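You operate a simulated robot arm through the tools that you are given. There is no shell and no other tool.

The job below is to be done with a simulated robot arm. You get a single attempt, and the scene is never put back.

JOB
Blow the loose hose through at 2.5 bar, then leave that line shut and at zero.
Fine: inlet valve and clamped regulator first; the hose end valve open for two seconds or more.

The check looks at the end state, three seconds after you hand in, the way a careful person would. Anything else that was tipped, shoved, dropped, spilled or broken makes it a failure.

ROBOT AND FRAMES
A 6-joint arm with a two-finger gripper, fixed in place. Base frame: the origin is at the foot of the arm, x ahead of it, y to its left, z up. Lengths are in mm, angles in degrees, forces in N, time in s.
With the tool pointing down near the work surface it reaches from about 280 to 720 mm from the base axis. Its first joint turns from -166.0 to 166.0 degrees. Payload 1.57 kg.
The TCP is the grasp point between the finger pads, 21 mm short of the fingertips. In the tool frame z runs along the fingers and y along their closing line. Largest opening 70 mm; the body of the gripper starts 50 mm behind the TCP.
Orientation is told as [roll, pitch, yaw] about the base's x, y, z axes, in that order, counted from this pose: with the fingers straight down and closing along the base's y, the tool's x points along the base's -x, its y along +y and its z along -z.

CONTROLS
- The arm moves only by the tool step_arm. Its argument "steps" is a list of rows, each a list of 7 numbers: the opening in per cent of the stroke, from 0 (shut) to 100 (fully open), then the shift along the tool's x, y, z in mm, then the turn, a rotation vector about the tool's x, y, z in degrees. In form: [[gripper, dx, dy, dz, wx, wy, wz], ...]. A call has 1 to 20 rows; each row is the pose to reach, as a shift and turn from the pose commanded when the call began, along the tool's axes at that moment. A row lasts 0.2 s, in which the tool goes at most 50 mm and 8.6 degrees; a call with a longer step from one row to the next is refused whole, and so is a gripper value outside its range. Where a pose cannot be reached the arm comes as near as it can. A force on the tool above 50 N (or 10 N above the force at the start of the call, whichever is more), or a blocked arm, ends the call early, and 0.2 s more pass. The fingers move at their own pace and stop on an object; they squeeze with about 23 N. The grip force told is the motor's: it shows also when the fingers shut on nothing. Time passes only in rows, and 0.2 s behind the last, so rows that repeat a pose let the fingers close. The reply holds the time, the measured pose of the TCP, the force on the tool along the base axes, the opening and the grip force, in the units named above and with some noise, with the torque about the TCP (base axes, N m) and any sound that the robot's microphone picked up, and new pictures: "pictures" is both (left out), scene, wrist or none.
- Cameras (640 x 400 px; columns grow to the right, rows downward): "scene" is fixed at [49.5, 500.7, 1466.3]; the picture's right is [0.11, -0.99, 0.00], its down [-0.97, -0.11, -0.23] and it looks along [0.23, 0.03, -0.97] (base axes); focal length 306 px, centre (320, 200). "wrist" rides on the gripper at [79, 4, -81] in the tool frame; the picture's right is [-0.05, 1.00, 0.00], its down [-0.67, -0.04, -0.74] and it looks along [-0.74, -0.04, 0.67] (tool axes); focal length 256 px, centre (320, 200). There is no depth. A picture from a camera that has moved, and an enlarged one, comes with that camera's place and axes in the base frame and with its lens.
- inspect(camera, box): a new picture of the part [left, top, right, bottom] of that camera's present view, enlarged. The clock stands still meanwhile.
- job_done(): hands the job in; it is judged then, once.

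Places have to be worked out from the pictures, the camera data and where the tool is seen. Open the gripper and draw the arm clear of the work before you hand the job in, unless the task says otherwise.

The tools are called after ">>>" as a command line: name --pt "numbers of a row" for each row, then --argument value for the rest, lists and objects as JSON in quotes. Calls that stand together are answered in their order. step_arm: Moves the arm, as the interface text tells. Its arguments: {"type":"object","properties":{"steps":{"type":"array"},"pictures":{"type":"string","enum":["both","scene","wrist","none"]}},"required":["steps"]} The other tools are called the same way: inspect (camera, box) takes an enlarged picture of a part of a camera's view; job_done () hands the job in.

At the start:

```text
time_s: 0.0
tcp_pos: [75.4, 374.9, 1065.6]
tool_rot: [-0.1, 0.1, 0.0]
force: [0.2, -0.3, 0.3]
moment: [0.01, 0.0, -0.01]
gripper_width: 69.9
grip_force: 0.0
```

scene: 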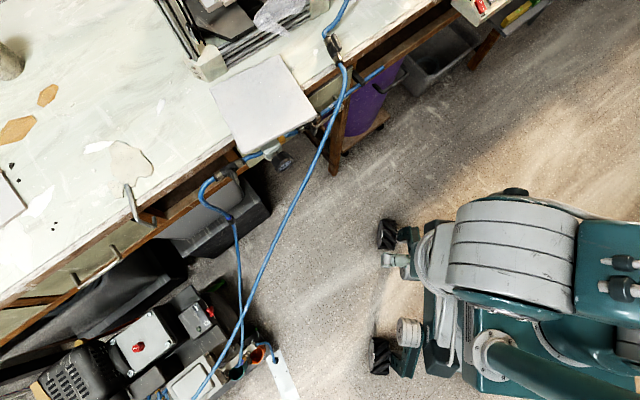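
wrist: 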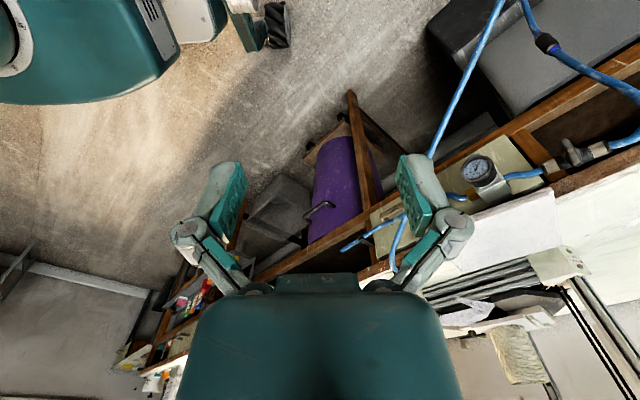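

The pictures show a bench edge with blue hoses, a gauge, and some valves. I'll enlarge the relevant parts before moving anything.

>>> inspect --camera "scene" --box '[190, 100, 350, 200]'

>>> inspect --camera "wrist" --box '[420, 100, 640, 240]'

>>> inspect --camera "scene" --box '[270, 0, 430, 100]'

>>> inspect --camera "scene" --box '[20, 270, 310, 400]'

```text
4.00 times, centred on (270, 150) of scene
camera zoom: at [49.5, 500.7, 1466.3], right [0.11, -0.99, 0.0], down [-0.97, -0.11, -0.23], along [0.23, 0.03, -0.97], focal length 1224 px, centre (520, 400)
```

zoom: 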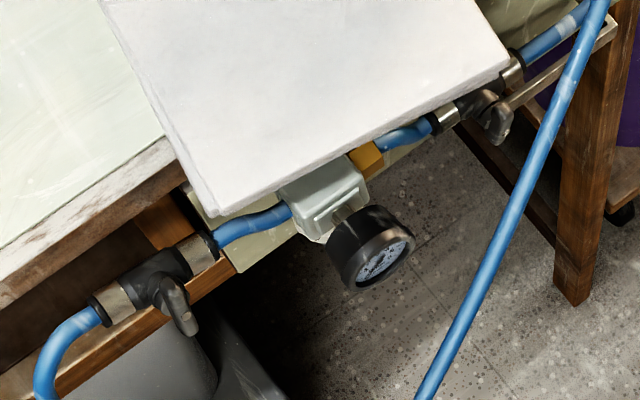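

```text
2.86 times, centred on (530, 170) of wrist
camera zoom: at [-3.4, 379.4, 1146.2], right [0.05, 1.0, 0.0], down [0.67, -0.04, 0.74], along [0.74, -0.04, -0.67], focal length 731 px, centre (-280, 286)
```

zoom: 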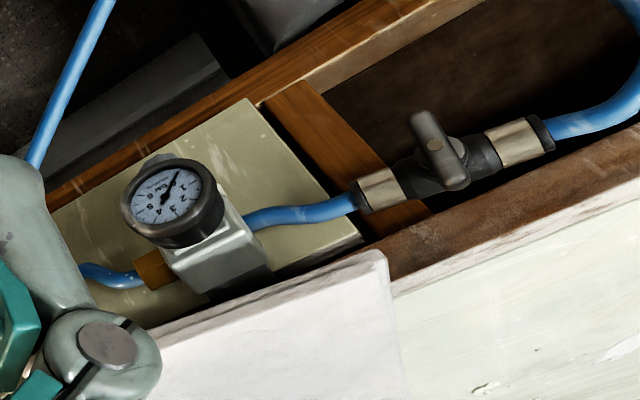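

```text
4.00 times, centred on (350, 50) of scene
camera zoom: at [49.5, 500.7, 1466.3], right [0.11, -0.99, 0.0], down [-0.97, -0.11, -0.23], along [0.23, 0.03, -0.97], focal length 1224 px, centre (200, 800)
```

zoom: 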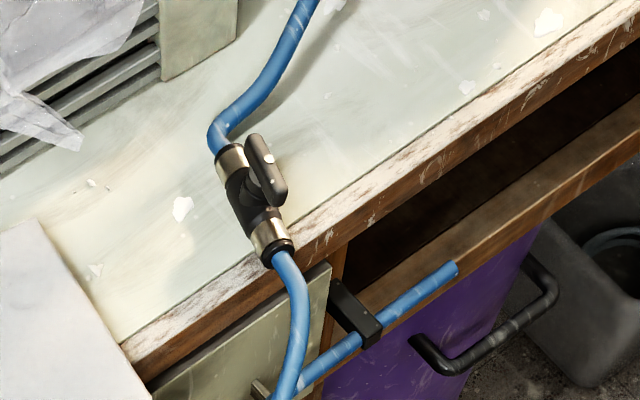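

```text
2.21 times, centred on (165, 335) of scene
camera zoom: at [49.5, 500.7, 1466.3], right [0.11, -0.99, 0.0], down [-0.97, -0.11, -0.23], along [0.23, 0.03, -0.97], focal length 675 px, centre (662, -98)
```

zoom: 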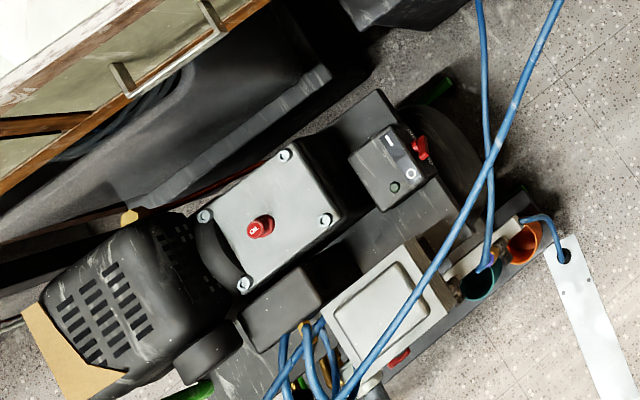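

Triangulating from the two views, the gauge is near (262, 602, 854) and the left valve handle near (220, 698, 875). The bench front runs at about 40° to my x axis. I'll turn the tool to face the bench and move a little closer, staying high, to see the valves and the regulator better.

>>> step_arm --pt "100 -10 10 5 0 0 -8" --pt "100 -25 25 15 0 0 -16" --pt "100 -40 40 25 0 0 -24" --pt "100 -50 55 35 0 0 -32" --pt "100 -60 70 45 0 0 -40" --pt "100 -60 70 45 0 0 -40"

```text
time_s: 1.4
tcp_pos: [135.0, 446.1, 1020.0]
tool_rot: [0.2, 0.0, 40.1]
force: [0.3, -0.1, -1.1]
moment: [0.02, 0.03, -0.03]
gripper_width: 70.2
grip_force: 0.2
camera wrist: at [72.8, 397.8, 1102.3], right [-0.6, 0.8, 0.0], down [0.53, 0.4, 0.75], along [0.59, 0.45, -0.67], focal length 256 px, centre (320, 200)
```

scene: 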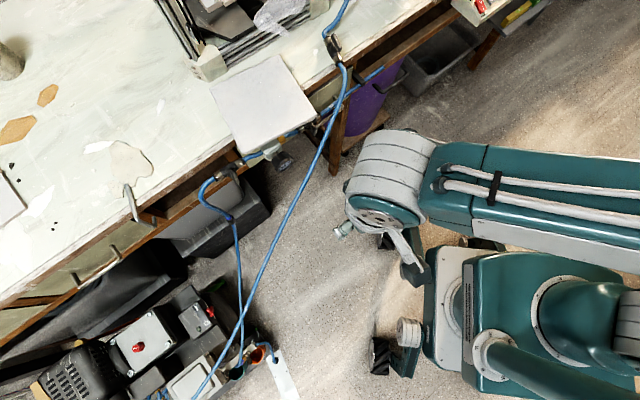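
wrist: 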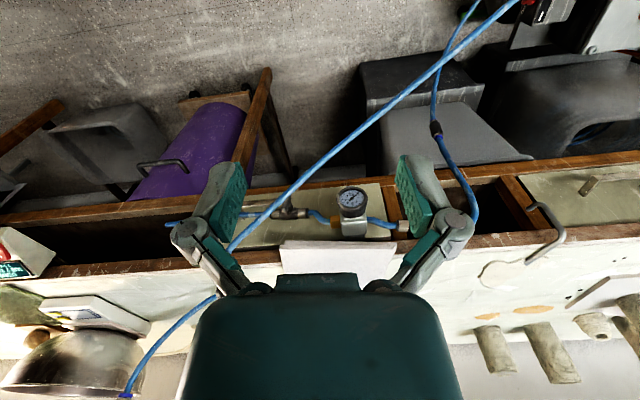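

The view now faces the bench, and the long blue hose crosses in front of the work area, so I'll have to stay clear of it. I'll enlarge the regulator, the valves and the hose routes.

>>> inspect --camera "wrist" --box '[240, 160, 420, 270]'

>>> inspect --camera "wrist" --box '[325, 180, 375, 212]'

>>> inspect --camera "wrist" --box '[100, 180, 300, 310]'

>>> inspect --camera "wrist" --box '[400, 0, 640, 150]'

>>> inspect --camera "wrist" --box '[0, 220, 240, 400]'

```text
3.56 times, centred on (330, 215) of wrist
camera zoom: at [72.8, 397.8, 1102.3], right [-0.6, 0.8, 0.0], down [0.53, 0.4, 0.75], along [0.59, 0.45, -0.67], focal length 910 px, centre (284, 147)
```

zoom: 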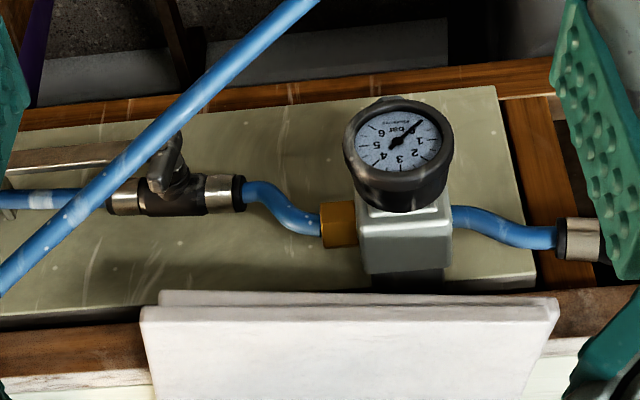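

```text
12.50 times, centred on (350, 196) of wrist
camera zoom: at [72.8, 397.8, 1102.3], right [-0.6, 0.8, 0.0], down [0.53, 0.4, 0.75], along [0.59, 0.45, -0.67], focal length 3200 px, centre (-55, 250)
```

zoom: 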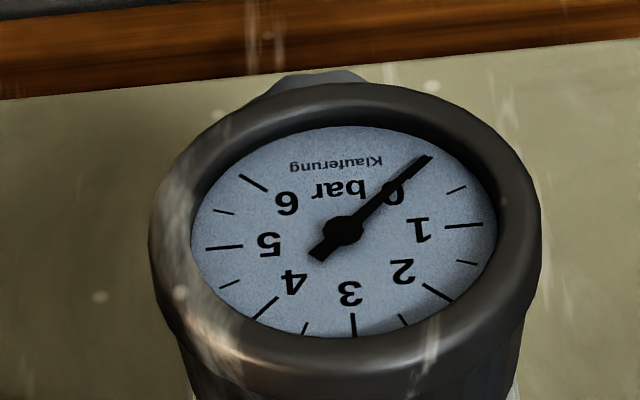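

```text
3.08 times, centred on (200, 245) of wrist
camera zoom: at [72.8, 397.8, 1102.3], right [-0.6, 0.8, 0.0], down [0.53, 0.4, 0.75], along [0.59, 0.45, -0.67], focal length 788 px, centre (689, 62)
```

zoom: 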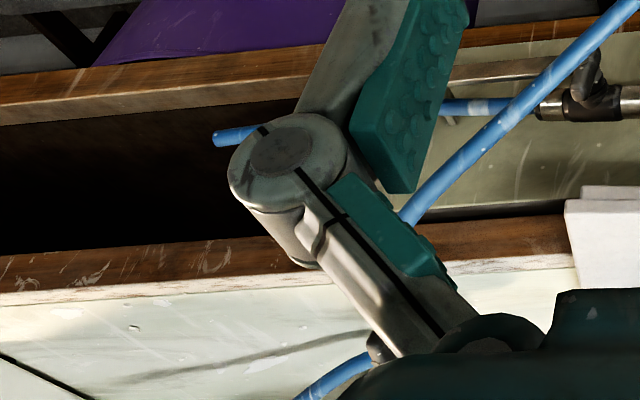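

```text
2.67 times, centred on (520, 75) of wrist
camera zoom: at [72.8, 397.8, 1102.3], right [-0.6, 0.8, 0.0], down [0.53, 0.4, 0.75], along [0.59, 0.45, -0.67], focal length 683 px, centre (-213, 533)
```

zoom: 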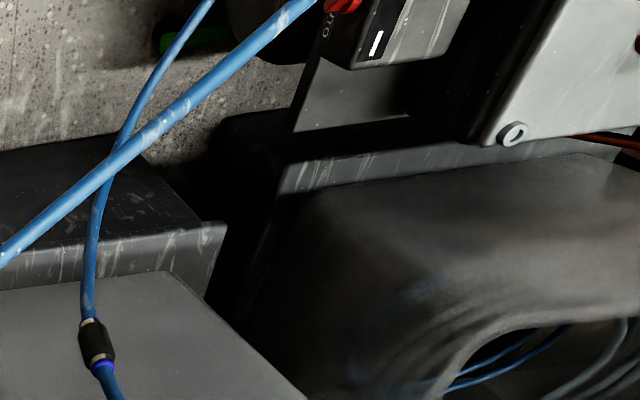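

```text
2.22 times, centred on (120, 310) of wrist
camera zoom: at [72.8, 397.8, 1102.3], right [-0.6, 0.8, 0.0], down [0.53, 0.4, 0.75], along [0.59, 0.45, -0.67], focal length 569 px, centre (764, -44)
```

zoom: 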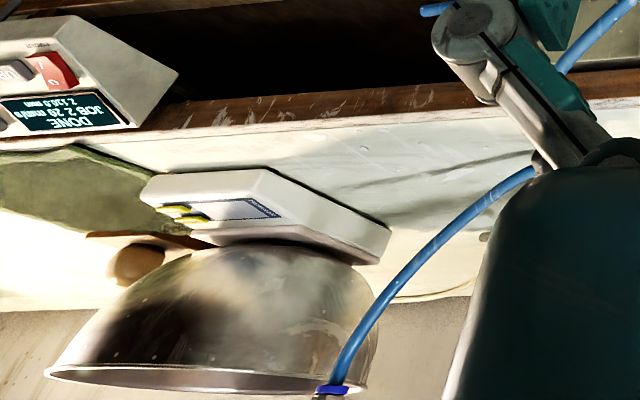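

The gauge reads 0 bar. The line to work on runs from the inlet valve through the regulator and a second valve to a short hose with an open end. The other hose, which goes up to the bench valve, is a separate line. I'll tilt the tool 45° so the wrist camera looks horizontally at the regulator and I can find its knob.

>>> step_arm --pt "100 -8 6 20 0 -7.5 0" --pt "100 -16 12 40 0 -15 0" --pt "100 -24 18 60 0 -22.5 0" --pt "100 -32 24 80 0 -30 0" --pt "100 -40 30 100 0 -37.5 0" --pt "100 -48 36 120 0 -45 0" --pt "100 -48 36 120 0 -45 0"

```text
time_s: 3.0
tcp_pos: [150.2, 503.0, 899.2]
tool_rot: [0.1, -45.0, 40.0]
force: [-0.1, 0.1, 0.1]
moment: [0.04, -0.04, -0.02]
gripper_width: 69.7
grip_force: 0.0
camera wrist: at [60.0, 432.9, 901.6], right [-0.61, 0.79, 0.04], down [-0.02, -0.06, 1.0], along [0.79, 0.61, 0.05], focal length 256 px, centre (320, 200)
```

scene: 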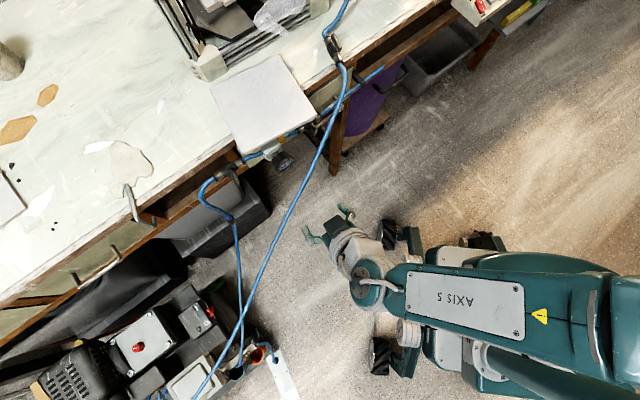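
wrist: 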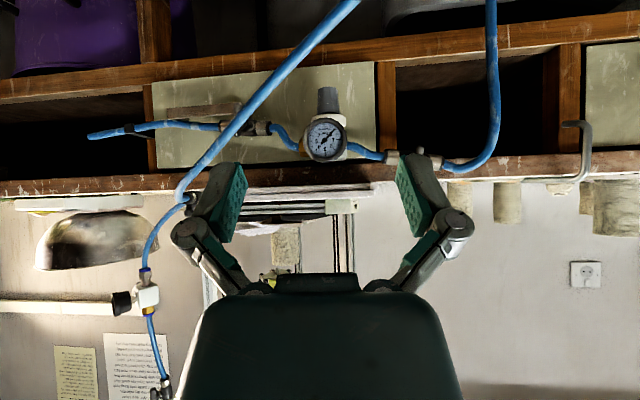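

The regulator knob now shows as a grey cylinder hanging under the regulator body (the picture is upside down). I'll zoom in on the knob, the valves, the clip, the open hose end and the wall fitting.

>>> inspect --camera "wrist" --box '[210, 80, 450, 200]'

>>> inspect --camera "wrist" --box '[70, 80, 270, 205]'

>>> inspect --camera "wrist" --box '[0, 190, 220, 400]'

>>> inspect --camera "wrist" --box '[290, 80, 370, 170]'

```text
2.67 times, centred on (330, 140) of wrist
camera zoom: at [60.0, 432.9, 901.6], right [-0.61, 0.79, 0.04], down [-0.02, -0.06, 1.0], along [0.79, 0.61, 0.05], focal length 683 px, centre (293, 360)
```

zoom: 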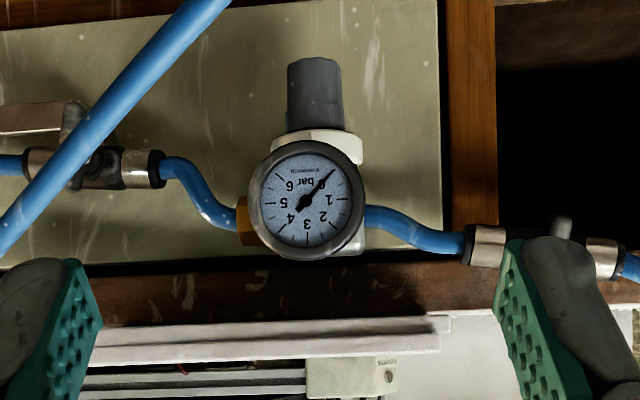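

```text
3.20 times, centred on (170, 142) of wrist
camera zoom: at [60.0, 432.9, 901.6], right [-0.61, 0.79, 0.04], down [-0.02, -0.06, 1.0], along [0.79, 0.61, 0.05], focal length 819 px, centre (800, 384)
```

zoom: 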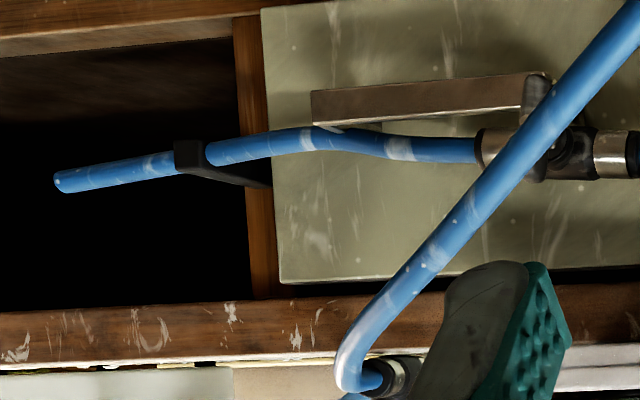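

```text
1.90 times, centred on (110, 295) of wrist
camera zoom: at [60.0, 432.9, 901.6], right [-0.61, 0.79, 0.04], down [-0.02, -0.06, 1.0], along [0.79, 0.61, 0.05], focal length 488 px, centre (720, 19)
```

zoom: 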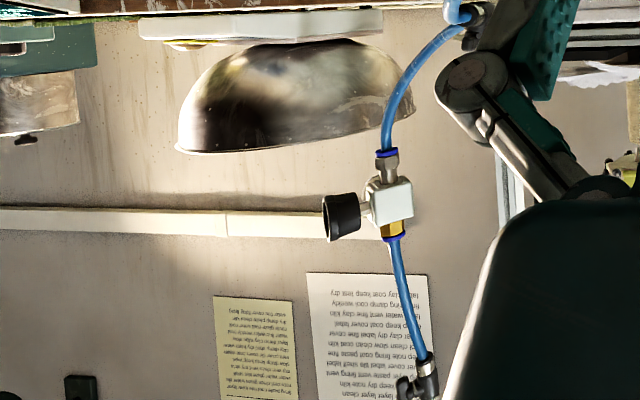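

```text
4.44 times, centred on (330, 125) of wrist
camera zoom: at [60.0, 432.9, 901.6], right [-0.61, 0.79, 0.04], down [-0.02, -0.06, 1.0], along [0.79, 0.61, 0.05], focal length 1138 px, centre (276, 533)
```

zoom: 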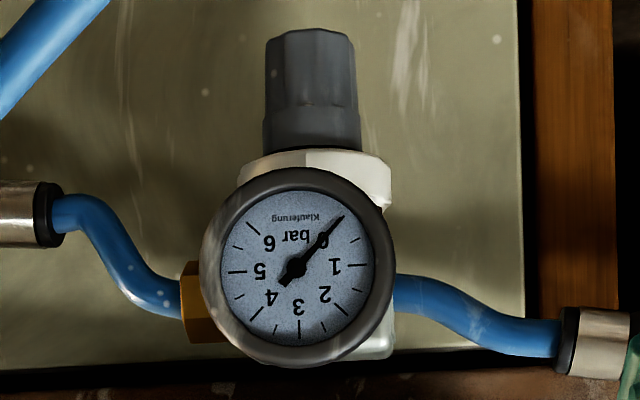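

The second hose goes up to another regulator that hangs unclamped. The clamped regulator, with its open-ended hose held in the clip, is the line I need. The knob hangs vertically below it at z ≈ 788–818 and is about 22 mm wide. I'll shift left to see the inlet valve without a finger in the way.

>>> step_arm --pt "100 0 35 0 0 0 0" --pt "100 0 70 0 0 0 0" --pt "100 0 100 0 0 0 0" --pt "100 0 100 0 0 0 0" --pictures "wrist"

```text
time_s: 4.0
tcp_pos: [84.8, 577.3, 900.5]
tool_rot: [0.2, -45.0, 40.0]
force: [-0.3, -0.9, -0.1]
moment: [0.03, 0.0, 0.0]
gripper_width: 70.0
grip_force: 0.1
camera wrist: at [-5.0, 508.0, 902.5], right [-0.61, 0.79, 0.04], down [-0.02, -0.06, 1.0], along [0.79, 0.61, 0.05], focal length 256 px, centre (320, 200)
```

wrist: 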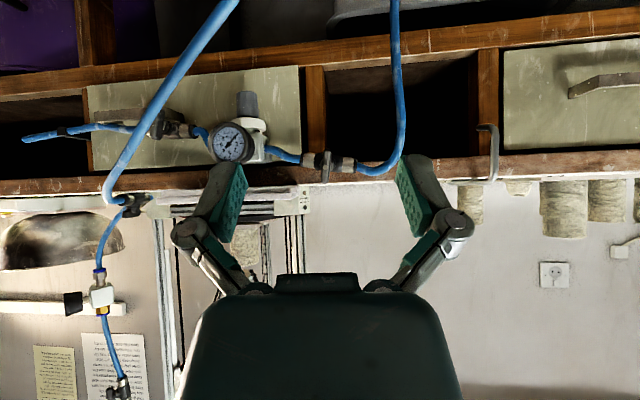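

>>> inspect --camera "wrist" --box '[270, 120, 410, 210]'

>>> inspect --camera "wrist" --box '[120, 70, 280, 180]'

>>> inspect --camera "scene" --box '[195, 135, 275, 195]'

>>> inspect --camera "scene" --box '[280, 100, 345, 150]'

>>> inspect --camera "scene" --box '[250, 130, 310, 180]'

```text
4.44 times, centred on (340, 165) of wrist
camera zoom: at [-5.0, 508.0, 902.5], right [-0.61, 0.79, 0.04], down [-0.02, -0.06, 1.0], along [0.79, 0.61, 0.05], focal length 1138 px, centre (231, 356)
```

zoom: 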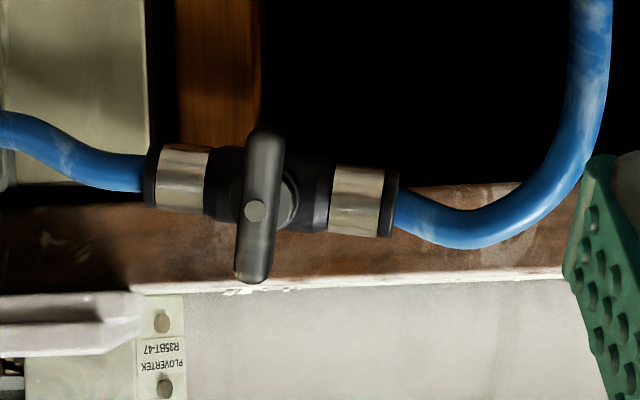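

```text
3.64 times, centred on (200, 125) of wrist
camera zoom: at [-5.0, 508.0, 902.5], right [-0.61, 0.79, 0.04], down [-0.02, -0.06, 1.0], along [0.79, 0.61, 0.05], focal length 931 px, centre (756, 473)
```

zoom: 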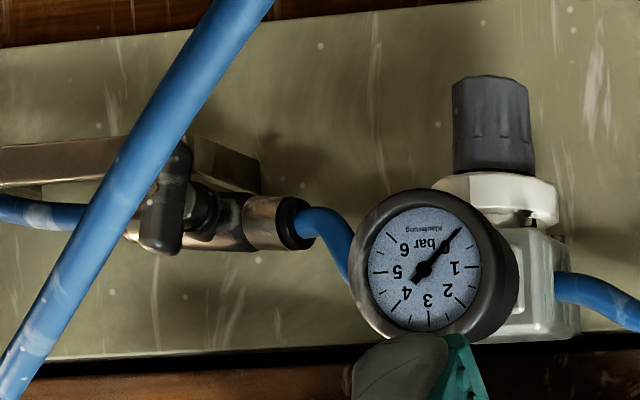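

```text
6.67 times, centred on (235, 165) of scene
camera zoom: at [49.5, 500.7, 1466.3], right [0.11, -0.99, 0.0], down [-0.97, -0.11, -0.23], along [0.23, 0.03, -0.97], focal length 2040 px, centre (887, 433)
```

zoom: 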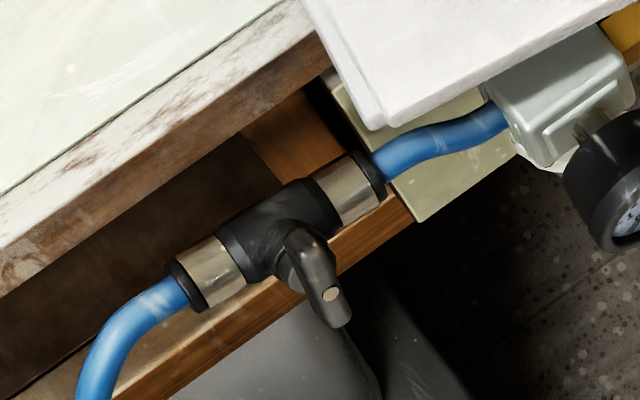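

```text
8.00 times, centred on (312, 125) of scene
camera zoom: at [49.5, 500.7, 1466.3], right [0.11, -0.99, 0.0], down [-0.97, -0.11, -0.23], along [0.23, 0.03, -0.97], focal length 2448 px, centre (380, 800)
```

zoom: 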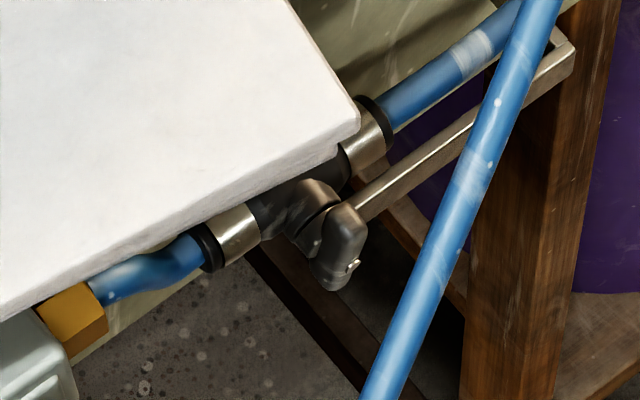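

```text
8.00 times, centred on (280, 155) of scene
camera zoom: at [49.5, 500.7, 1466.3], right [0.11, -0.99, 0.0], down [-0.97, -0.11, -0.23], along [0.23, 0.03, -0.97], focal length 2448 px, centre (640, 560)
```

zoom: 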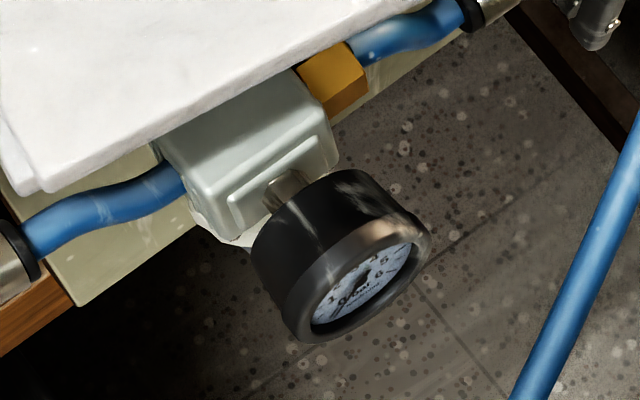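

The inlet valve handle is a T-bar about 41 mm long at (212, 687, 881). It stands across the pipe, so it is closed, and its axis points toward the robot tilted up about 13°. Valve 2 is near (366, 549, 820), also across its pipe. I'll tilt the fingers closer to horizontal to line up with the inlet handle axis.

>>> step_arm --pt "100 0 0 0 0 -8 0" --pt "100 0 0 0 0 -16 0" --pt "100 0 0 0 0 -24 0" --pt "100 0 0 0 0 -32 0" --pt "100 0 0 0 0 -32 0"

```text
time_s: 5.2
tcp_pos: [83.9, 579.5, 900.7]
tool_rot: [0.3, -77.1, 39.8]
force: [-0.1, -0.1, 0.4]
moment: [0.03, 0.01, -0.01]
gripper_width: 70.0
grip_force: 0.0
camera wrist: at [7.5, 520.5, 841.2], right [-0.63, 0.77, 0.05], down [-0.42, -0.4, 0.82], along [0.65, 0.49, 0.58], focal length 256 px, centre (320, 200)
```

scene: 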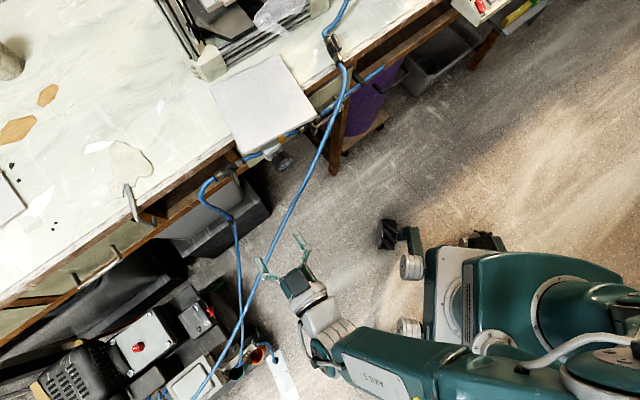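
wrist: 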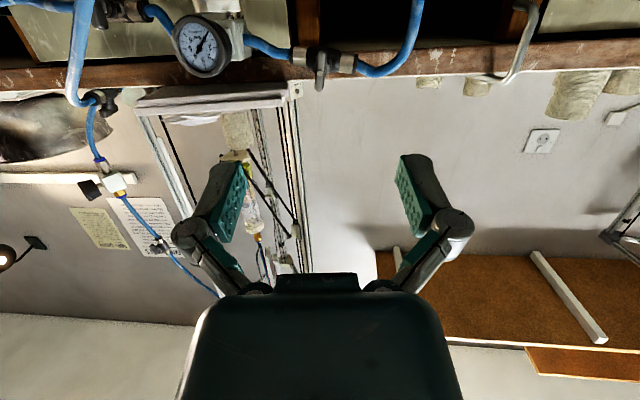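

The other hose ends in a wall apparatus, which confirms it is not the loose one. I'll move toward the inlet handle, stopping about 60 mm short, and add a small yaw and roll so the jaws match the sloped pipe.

>>> step_arm --pt "80 -6 0 25 -1.3 0 3" --pt "60 -12 0 55 -2.6 0 6" --pt "60 -18 0 90 -3.9 0 9" --pt "60 -18 0 90 -3.9 0 9" --pictures "both"

>>> inspect --camera "wrist" --box '[220, 20, 440, 220]'

>>> inspect --camera "scene" --box '[190, 135, 310, 235]'

```text
time_s: 6.2
tcp_pos: [154.0, 640.1, 898.4]
tool_rot: [37.5, -73.9, 5.3]
force: [0.7, 0.0, -0.1]
moment: [0.01, -0.03, -0.01]
gripper_width: 42.1
grip_force: 0.1
camera wrist: at [72.6, 586.6, 840.9], right [-0.64, 0.73, 0.22], down [-0.32, -0.51, 0.8], along [0.7, 0.44, 0.56], focal length 256 px, centre (320, 200)
```

scene: 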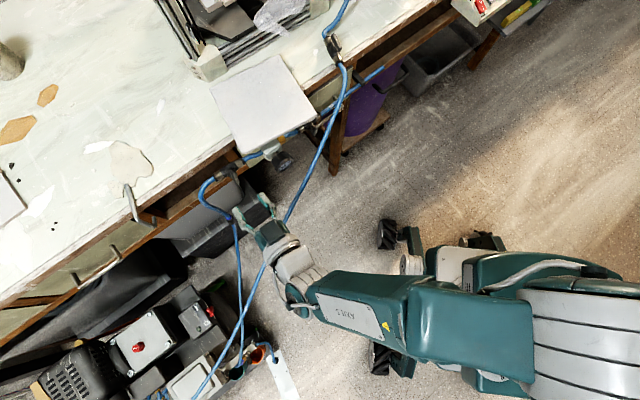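
wrist: 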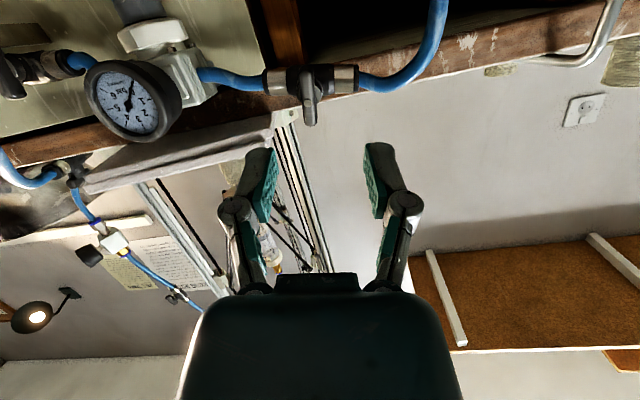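

```text
2.00 times, centred on (330, 120) of wrist
camera zoom: at [72.6, 586.6, 840.9], right [-0.64, 0.73, 0.22], down [-0.32, -0.51, 0.8], along [0.7, 0.44, 0.56], focal length 512 px, centre (300, 360)
```

zoom: 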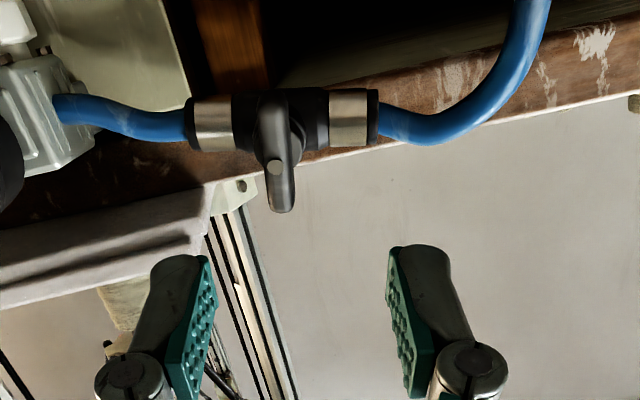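

```text
4.00 times, centred on (250, 185) of scene
camera zoom: at [49.5, 500.7, 1466.3], right [0.11, -0.99, 0.0], down [-0.97, -0.11, -0.23], along [0.23, 0.03, -0.97], focal length 1224 px, centre (600, 260)
```

zoom: 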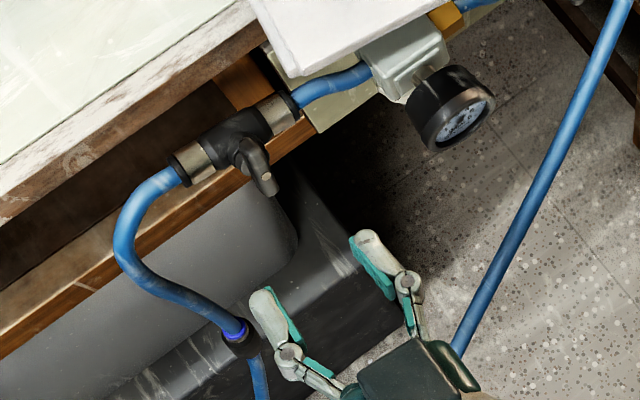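

The handle face comes out at about 76 mm ahead and 6.7 mm to the right of the TCP, and the jaws are lined up with it. I'll slide in so the fingertips pass the face by about 10 mm, then close on the bar.

>>> step_arm --pt "60 -1 -6.5 20 0 0 0" --pt "60 -1 -6.5 45 0 0 0" --pt "60 -1 -6.5 66 0 0 0" --pt "60 -1 -6.5 66 0 0 0" --pictures "both"

>>> inspect --camera "wrist" --box '[220, 80, 420, 205]'

>>> inspect --camera "scene" --box '[190, 140, 290, 205]'

```text
time_s: 7.2
tcp_pos: [206.3, 678.7, 883.2]
tool_rot: [37.6, -73.9, 5.4]
force: [0.8, 0.8, 1.0]
moment: [0.05, -0.02, -0.01]
gripper_width: 42.2
grip_force: 0.1
camera wrist: at [124.1, 624.4, 826.3], right [-0.64, 0.74, 0.22], down [-0.32, -0.51, 0.8], along [0.7, 0.44, 0.56], focal length 256 px, centre (320, 200)
```

scene: 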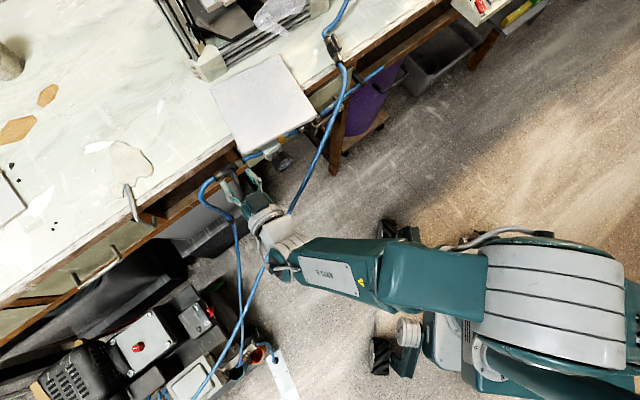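
wrist: 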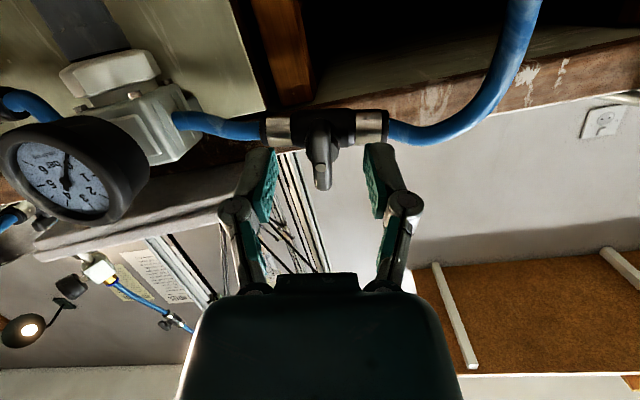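

```text
3.20 times, centred on (320, 142) of wrist
camera zoom: at [124.1, 624.4, 826.3], right [-0.64, 0.74, 0.22], down [-0.32, -0.51, 0.8], along [0.7, 0.44, 0.56], focal length 819 px, centre (320, 384)
```

zoom: 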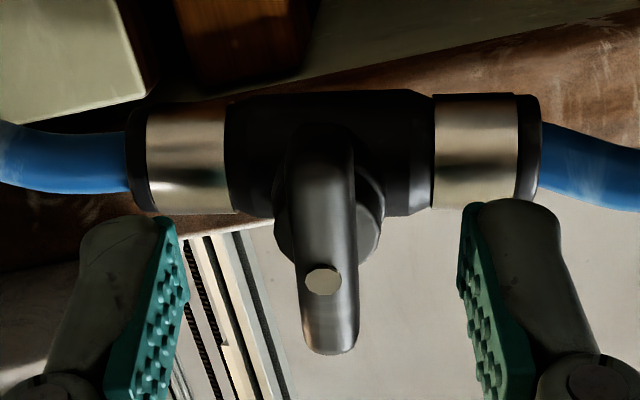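

```text
6.15 times, centred on (240, 172) of scene
camera zoom: at [49.5, 500.7, 1466.3], right [0.11, -0.99, 0.0], down [-0.97, -0.11, -0.23], along [0.23, 0.03, -0.97], focal length 1883 px, centre (812, 369)
```

zoom: 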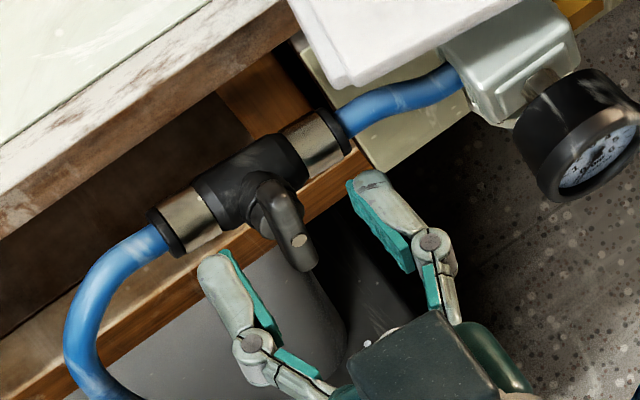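

The handle is centred between the pads with the fingertips just past its face. I'll close the gripper on it.

>>> step_arm --pt "20 0 0 0 0 0 0" --pt "8 0 0 0 0 0 0" --pt "0 0 0 0 0 0 0" --pt "0 0 0 0 0 0 0" --pictures "wrist"

>>> inspect --camera "wrist" --box '[220, 80, 420, 205]'

>>> inspect --camera "scene" --box '[190, 140, 290, 205]'

```text
time_s: 8.2
tcp_pos: [203.9, 678.7, 883.6]
tool_rot: [37.6, -74.1, 5.3]
force: [-3.2, 2.6, 1.9]
moment: [-0.19, 0.07, 0.34]
gripper_width: 9.8
grip_force: 31.5
camera wrist: at [123.3, 624.5, 826.5], right [-0.64, 0.73, 0.22], down [-0.32, -0.51, 0.8], along [0.7, 0.44, 0.56], focal length 256 px, centre (320, 200)
```

wrist: 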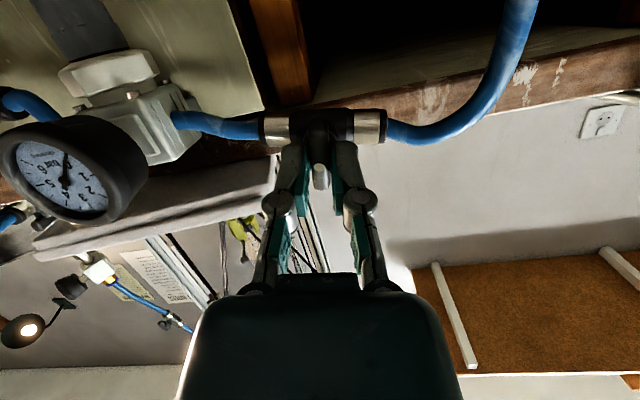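

```text
3.20 times, centred on (320, 142) of wrist
camera zoom: at [123.3, 624.5, 826.5], right [-0.64, 0.73, 0.22], down [-0.32, -0.51, 0.8], along [0.7, 0.44, 0.56], focal length 819 px, centre (320, 384)
```

zoom: 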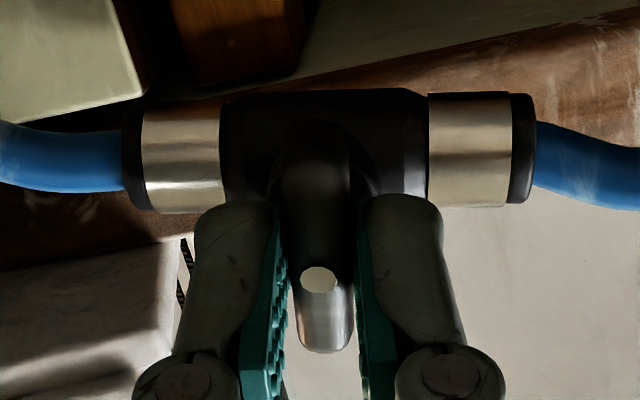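

```text
6.15 times, centred on (240, 172) of scene
camera zoom: at [49.5, 500.7, 1466.3], right [0.11, -0.99, 0.0], down [-0.97, -0.11, -0.23], along [0.23, 0.03, -0.97], focal length 1883 px, centre (812, 369)
```

zoom: 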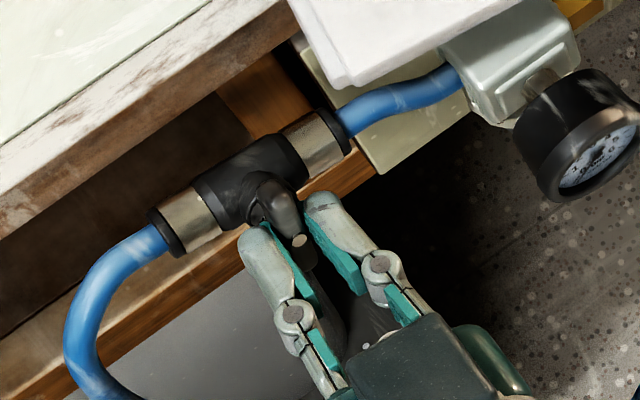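

The bar is gripped (9.8 mm, 31 N). I'll try a small counter-clockwise turn as seen from the front, the usual opening direction, and watch the torque.

>>> step_arm --pt "0 0 0 0 0 0 -4" --pt "0 0 0 0 0 0 -8" --pt "0 0 0 0 0 0 -12" --pt "0 0 0 0 0 0 -12" --pictures "wrist"

>>> inspect --camera "wrist" --box '[220, 80, 420, 205]'

```text
time_s: 9.2
tcp_pos: [204.4, 679.0, 883.9]
tool_rot: [-9.3, -77.3, 53.5]
force: [-11.1, -1.7, 7.4]
moment: [0.63, -0.51, 0.33]
gripper_width: 9.6
grip_force: 31.9
camera wrist: at [134.7, 612.3, 824.3], right [-0.69, 0.72, 0.02], down [-0.41, -0.41, 0.81], along [0.59, 0.56, 0.58], focal length 256 px, centre (320, 200)
```

wrist: 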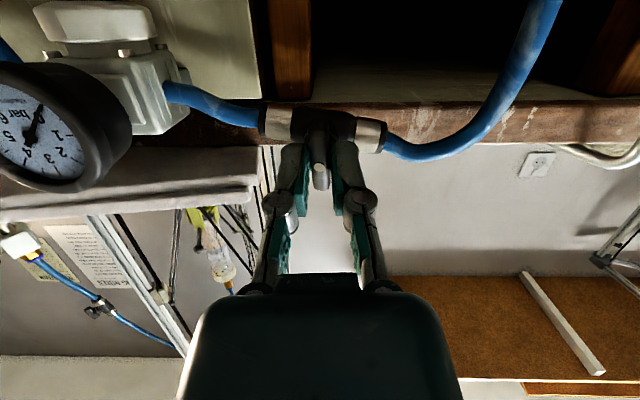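

```text
3.20 times, centred on (320, 142) of wrist
camera zoom: at [134.7, 612.3, 824.3], right [-0.69, 0.72, 0.02], down [-0.41, -0.41, 0.81], along [0.59, 0.56, 0.58], focal length 819 px, centre (320, 384)
```

zoom: 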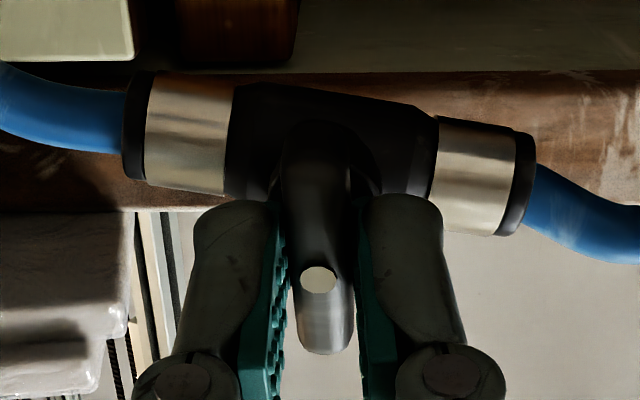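

The handle turns with the jaws while the valve body stays still, so this direction is right. The side force is modest, about 13 N. I'll carry on with a small shift of the tool to relieve it.

>>> step_arm --pt "0 -0.6 1.4 -1.6 0 0 -4" --pt "0 -0.6 1.4 -1.6 0 0 -10" --pt "0 -0.6 1.4 -1.6 0 0 -16" --pt "0 -0.6 1.4 -1.6 0 0 -22" --pt "0 -0.6 1.4 -1.6 0 0 -22" --pictures "wrist"

>>> inspect --camera "wrist" --box '[220, 80, 420, 205]'

```text
time_s: 10.4
tcp_pos: [204.1, 677.7, 883.1]
tool_rot: [-61.1, -63.0, 107.7]
force: [3.0, -0.1, 4.1]
moment: [0.35, -0.19, 0.3]
gripper_width: 9.8
grip_force: 31.7
camera wrist: at [156.2, 591.4, 829.6], right [-0.7, 0.62, -0.35], down [-0.59, -0.24, 0.77], along [0.39, 0.75, 0.53], focal length 256 px, centre (320, 200)
```

wrist: 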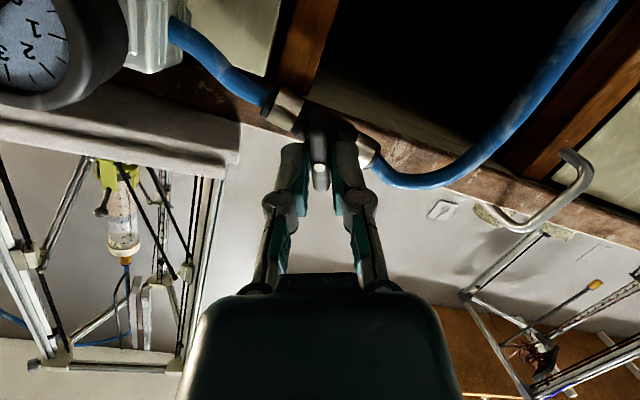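

```text
3.20 times, centred on (320, 142) of wrist
camera zoom: at [156.2, 591.4, 829.6], right [-0.7, 0.62, -0.35], down [-0.59, -0.24, 0.77], along [0.39, 0.75, 0.53], focal length 819 px, centre (320, 384)
```

zoom: 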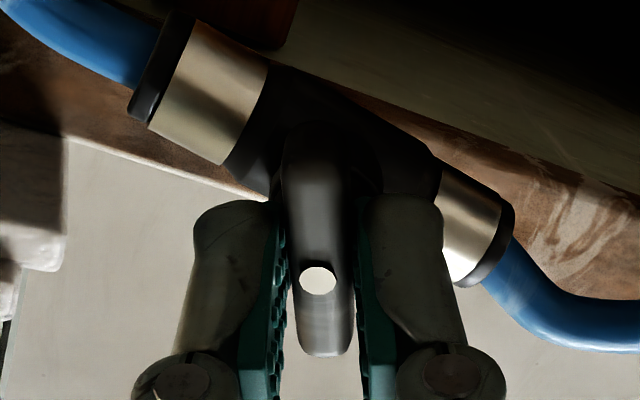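

34° done with very low forces. I'll keep turning.

>>> step_arm --pt "0 0 0 0 0 0 -6" --pt "0 0 0 0 0 0 -12" --pt "0 0 0 0 0 0 -18" --pt "0 0 0 0 0 0 -24" --pt "0 0 0 0 0 0 -28" --pt "0 0 0 0 0 0 -28" --pictures "wrist"

>>> inspect --camera "wrist" --box '[220, 80, 420, 205]'

>>> inspect --camera "scene" --box '[190, 140, 310, 215]'

```text
time_s: 11.8
tcp_pos: [203.7, 676.7, 883.1]
tool_rot: [-74.1, -36.8, 124.2]
force: [11.1, -2.6, 3.0]
moment: [0.08, -0.01, 0.2]
gripper_width: 9.6
grip_force: 32.2
camera wrist: at [181.6, 571.7, 851.4], right [-0.57, 0.36, -0.74], down [-0.8, -0.07, 0.59], along [0.16, 0.93, 0.33], focal length 256 px, centre (320, 200)
```

wrist: 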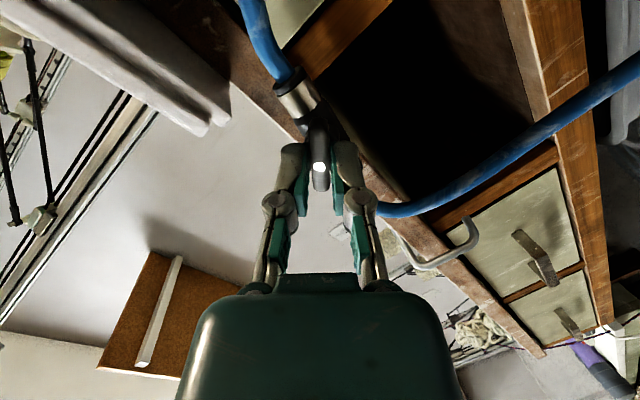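

```text
3.20 times, centred on (320, 142) of wrist
camera zoom: at [181.6, 571.7, 851.4], right [-0.57, 0.36, -0.74], down [-0.8, -0.07, 0.59], along [0.16, 0.93, 0.33], focal length 819 px, centre (320, 384)
```

zoom: 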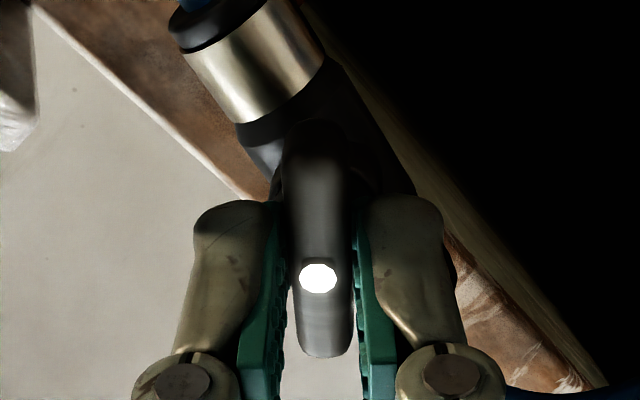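

```text
5.33 times, centred on (250, 178) of scene
camera zoom: at [49.5, 500.7, 1466.3], right [0.11, -0.99, 0.0], down [-0.97, -0.11, -0.23], along [0.23, 0.03, -0.97], focal length 1632 px, centre (693, 320)
```

zoom: 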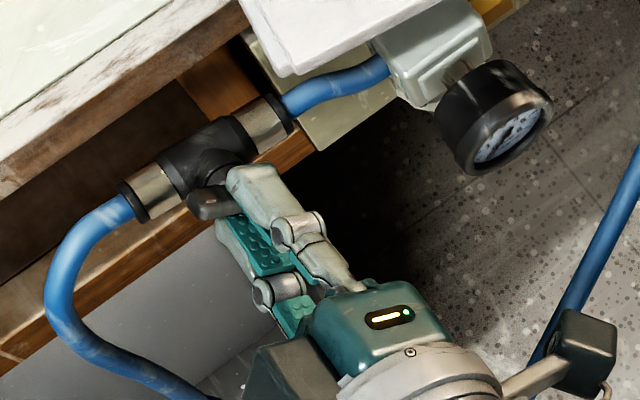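

62° so far and the bar is approaching the pipe direction, with no stop felt yet. I'll do the last part in small steps with a slight relief shift.

>>> step_arm --pt "0 0.8 -1.1 1.2 0 0 -6" --pt "0 0.8 -1.1 1.2 0 0 -12" --pt "0 0.8 -1.1 1.2 0 0 -18" --pt "0 0.8 -1.1 1.2 0 0 -23" --pt "0 0.8 -1.1 1.2 0 0 -23" --pictures "wrist"

>>> inspect --camera "wrist" --box '[220, 80, 420, 205]'

>>> inspect --camera "scene" --box '[190, 140, 310, 215]'

```text
time_s: 13.0
tcp_pos: [204.4, 678.2, 884.7]
tool_rot: [-76.9, -14.5, 130.7]
force: [-5.7, -14.5, 3.9]
moment: [0.1, 0.08, 0.59]
gripper_width: 9.5
grip_force: 31.4
camera wrist: at [197.1, 564.8, 878.6], right [-0.36, 0.08, -0.93], down [-0.93, -0.02, 0.36], along [0.01, 1.0, 0.08], focal length 256 px, centre (320, 200)
```

wrist: 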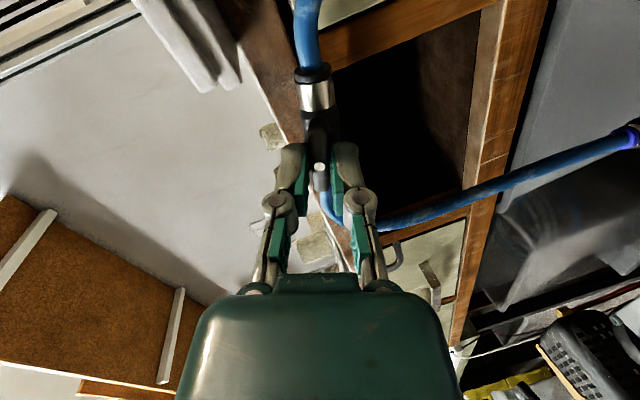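

```text
3.20 times, centred on (320, 142) of wrist
camera zoom: at [197.1, 564.8, 878.6], right [-0.36, 0.08, -0.93], down [-0.93, -0.02, 0.36], along [0.01, 1.0, 0.08], focal length 819 px, centre (320, 384)
```

zoom: 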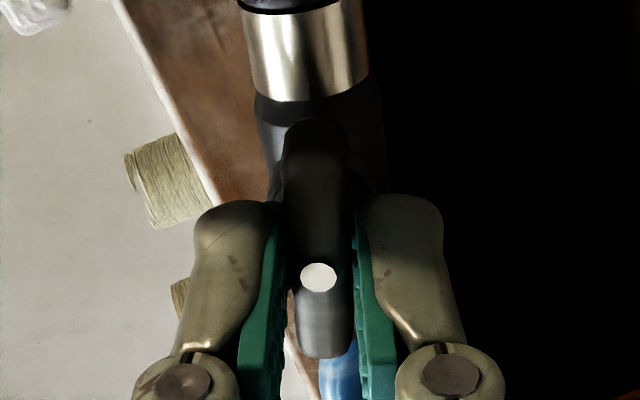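

```text
5.33 times, centred on (250, 178) of scene
camera zoom: at [49.5, 500.7, 1466.3], right [0.11, -0.99, 0.0], down [-0.97, -0.11, -0.23], along [0.23, 0.03, -0.97], focal length 1632 px, centre (693, 320)
```

zoom: 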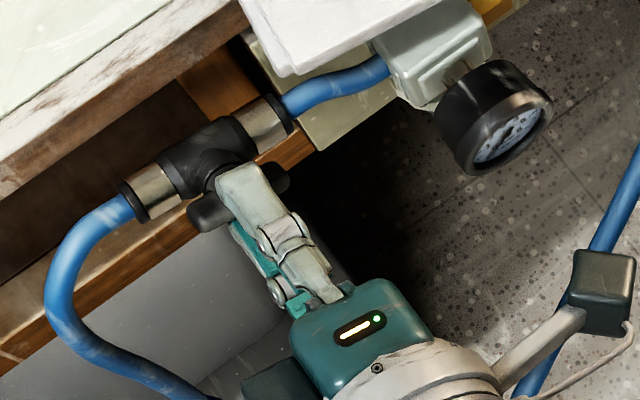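

The bar is now almost along the pipe at 85°. I'll add the last 5° and back off slightly in depth to relieve the axial push.

>>> step_arm --pt "0 0 0 -1 0 0 -2.5" --pt "0 0 0 -1 0 0 -5" --pt "0 0 0 -1 0 0 -6.5" --pt "0 0 0 -1 0 0 -6.5" --pictures "wrist"

>>> inspect --camera "wrist" --box '[220, 50, 420, 205]'

>>> inspect --camera "scene" --box '[190, 140, 310, 215]'

```text
time_s: 14.0
tcp_pos: [205.5, 677.2, 885.0]
tool_rot: [-77.2, -8.2, 132.1]
force: [-1.3, -9.1, 5.2]
moment: [0.18, 0.21, 0.29]
gripper_width: 9.6
grip_force: 32.2
camera wrist: at [200.0, 564.6, 887.0], right [-0.29, -0.01, -0.96], down [-0.96, -0.01, 0.29], along [-0.02, 1.0, 0.0], focal length 256 px, centre (320, 200)
```

wrist: 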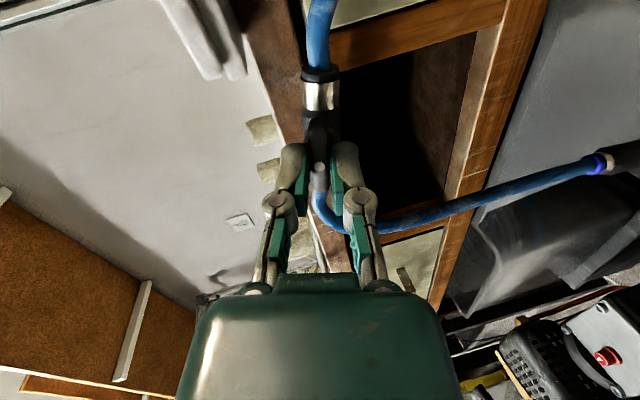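

```text
2.58 times, centred on (320, 128) of wrist
camera zoom: at [200.0, 564.6, 887.0], right [-0.29, -0.01, -0.96], down [-0.96, -0.01, 0.29], along [-0.02, 1.0, 0.0], focal length 661 px, centre (320, 387)
```

zoom: 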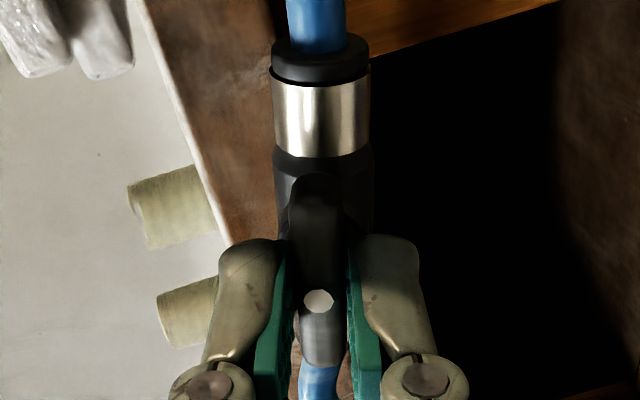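

```text
5.33 times, centred on (250, 178) of scene
camera zoom: at [49.5, 500.7, 1466.3], right [0.11, -0.99, 0.0], down [-0.97, -0.11, -0.23], along [0.23, 0.03, -0.97], focal length 1632 px, centre (693, 320)
```

zoom: 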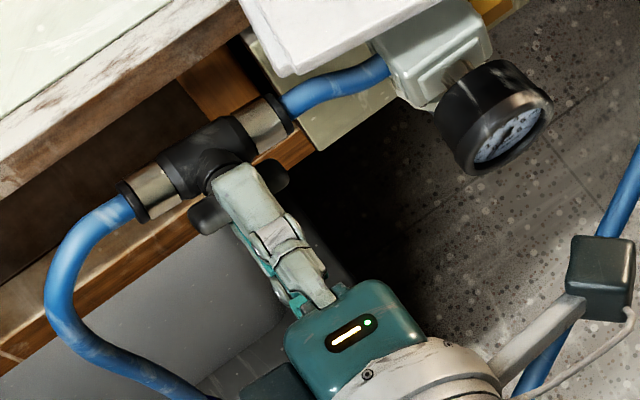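

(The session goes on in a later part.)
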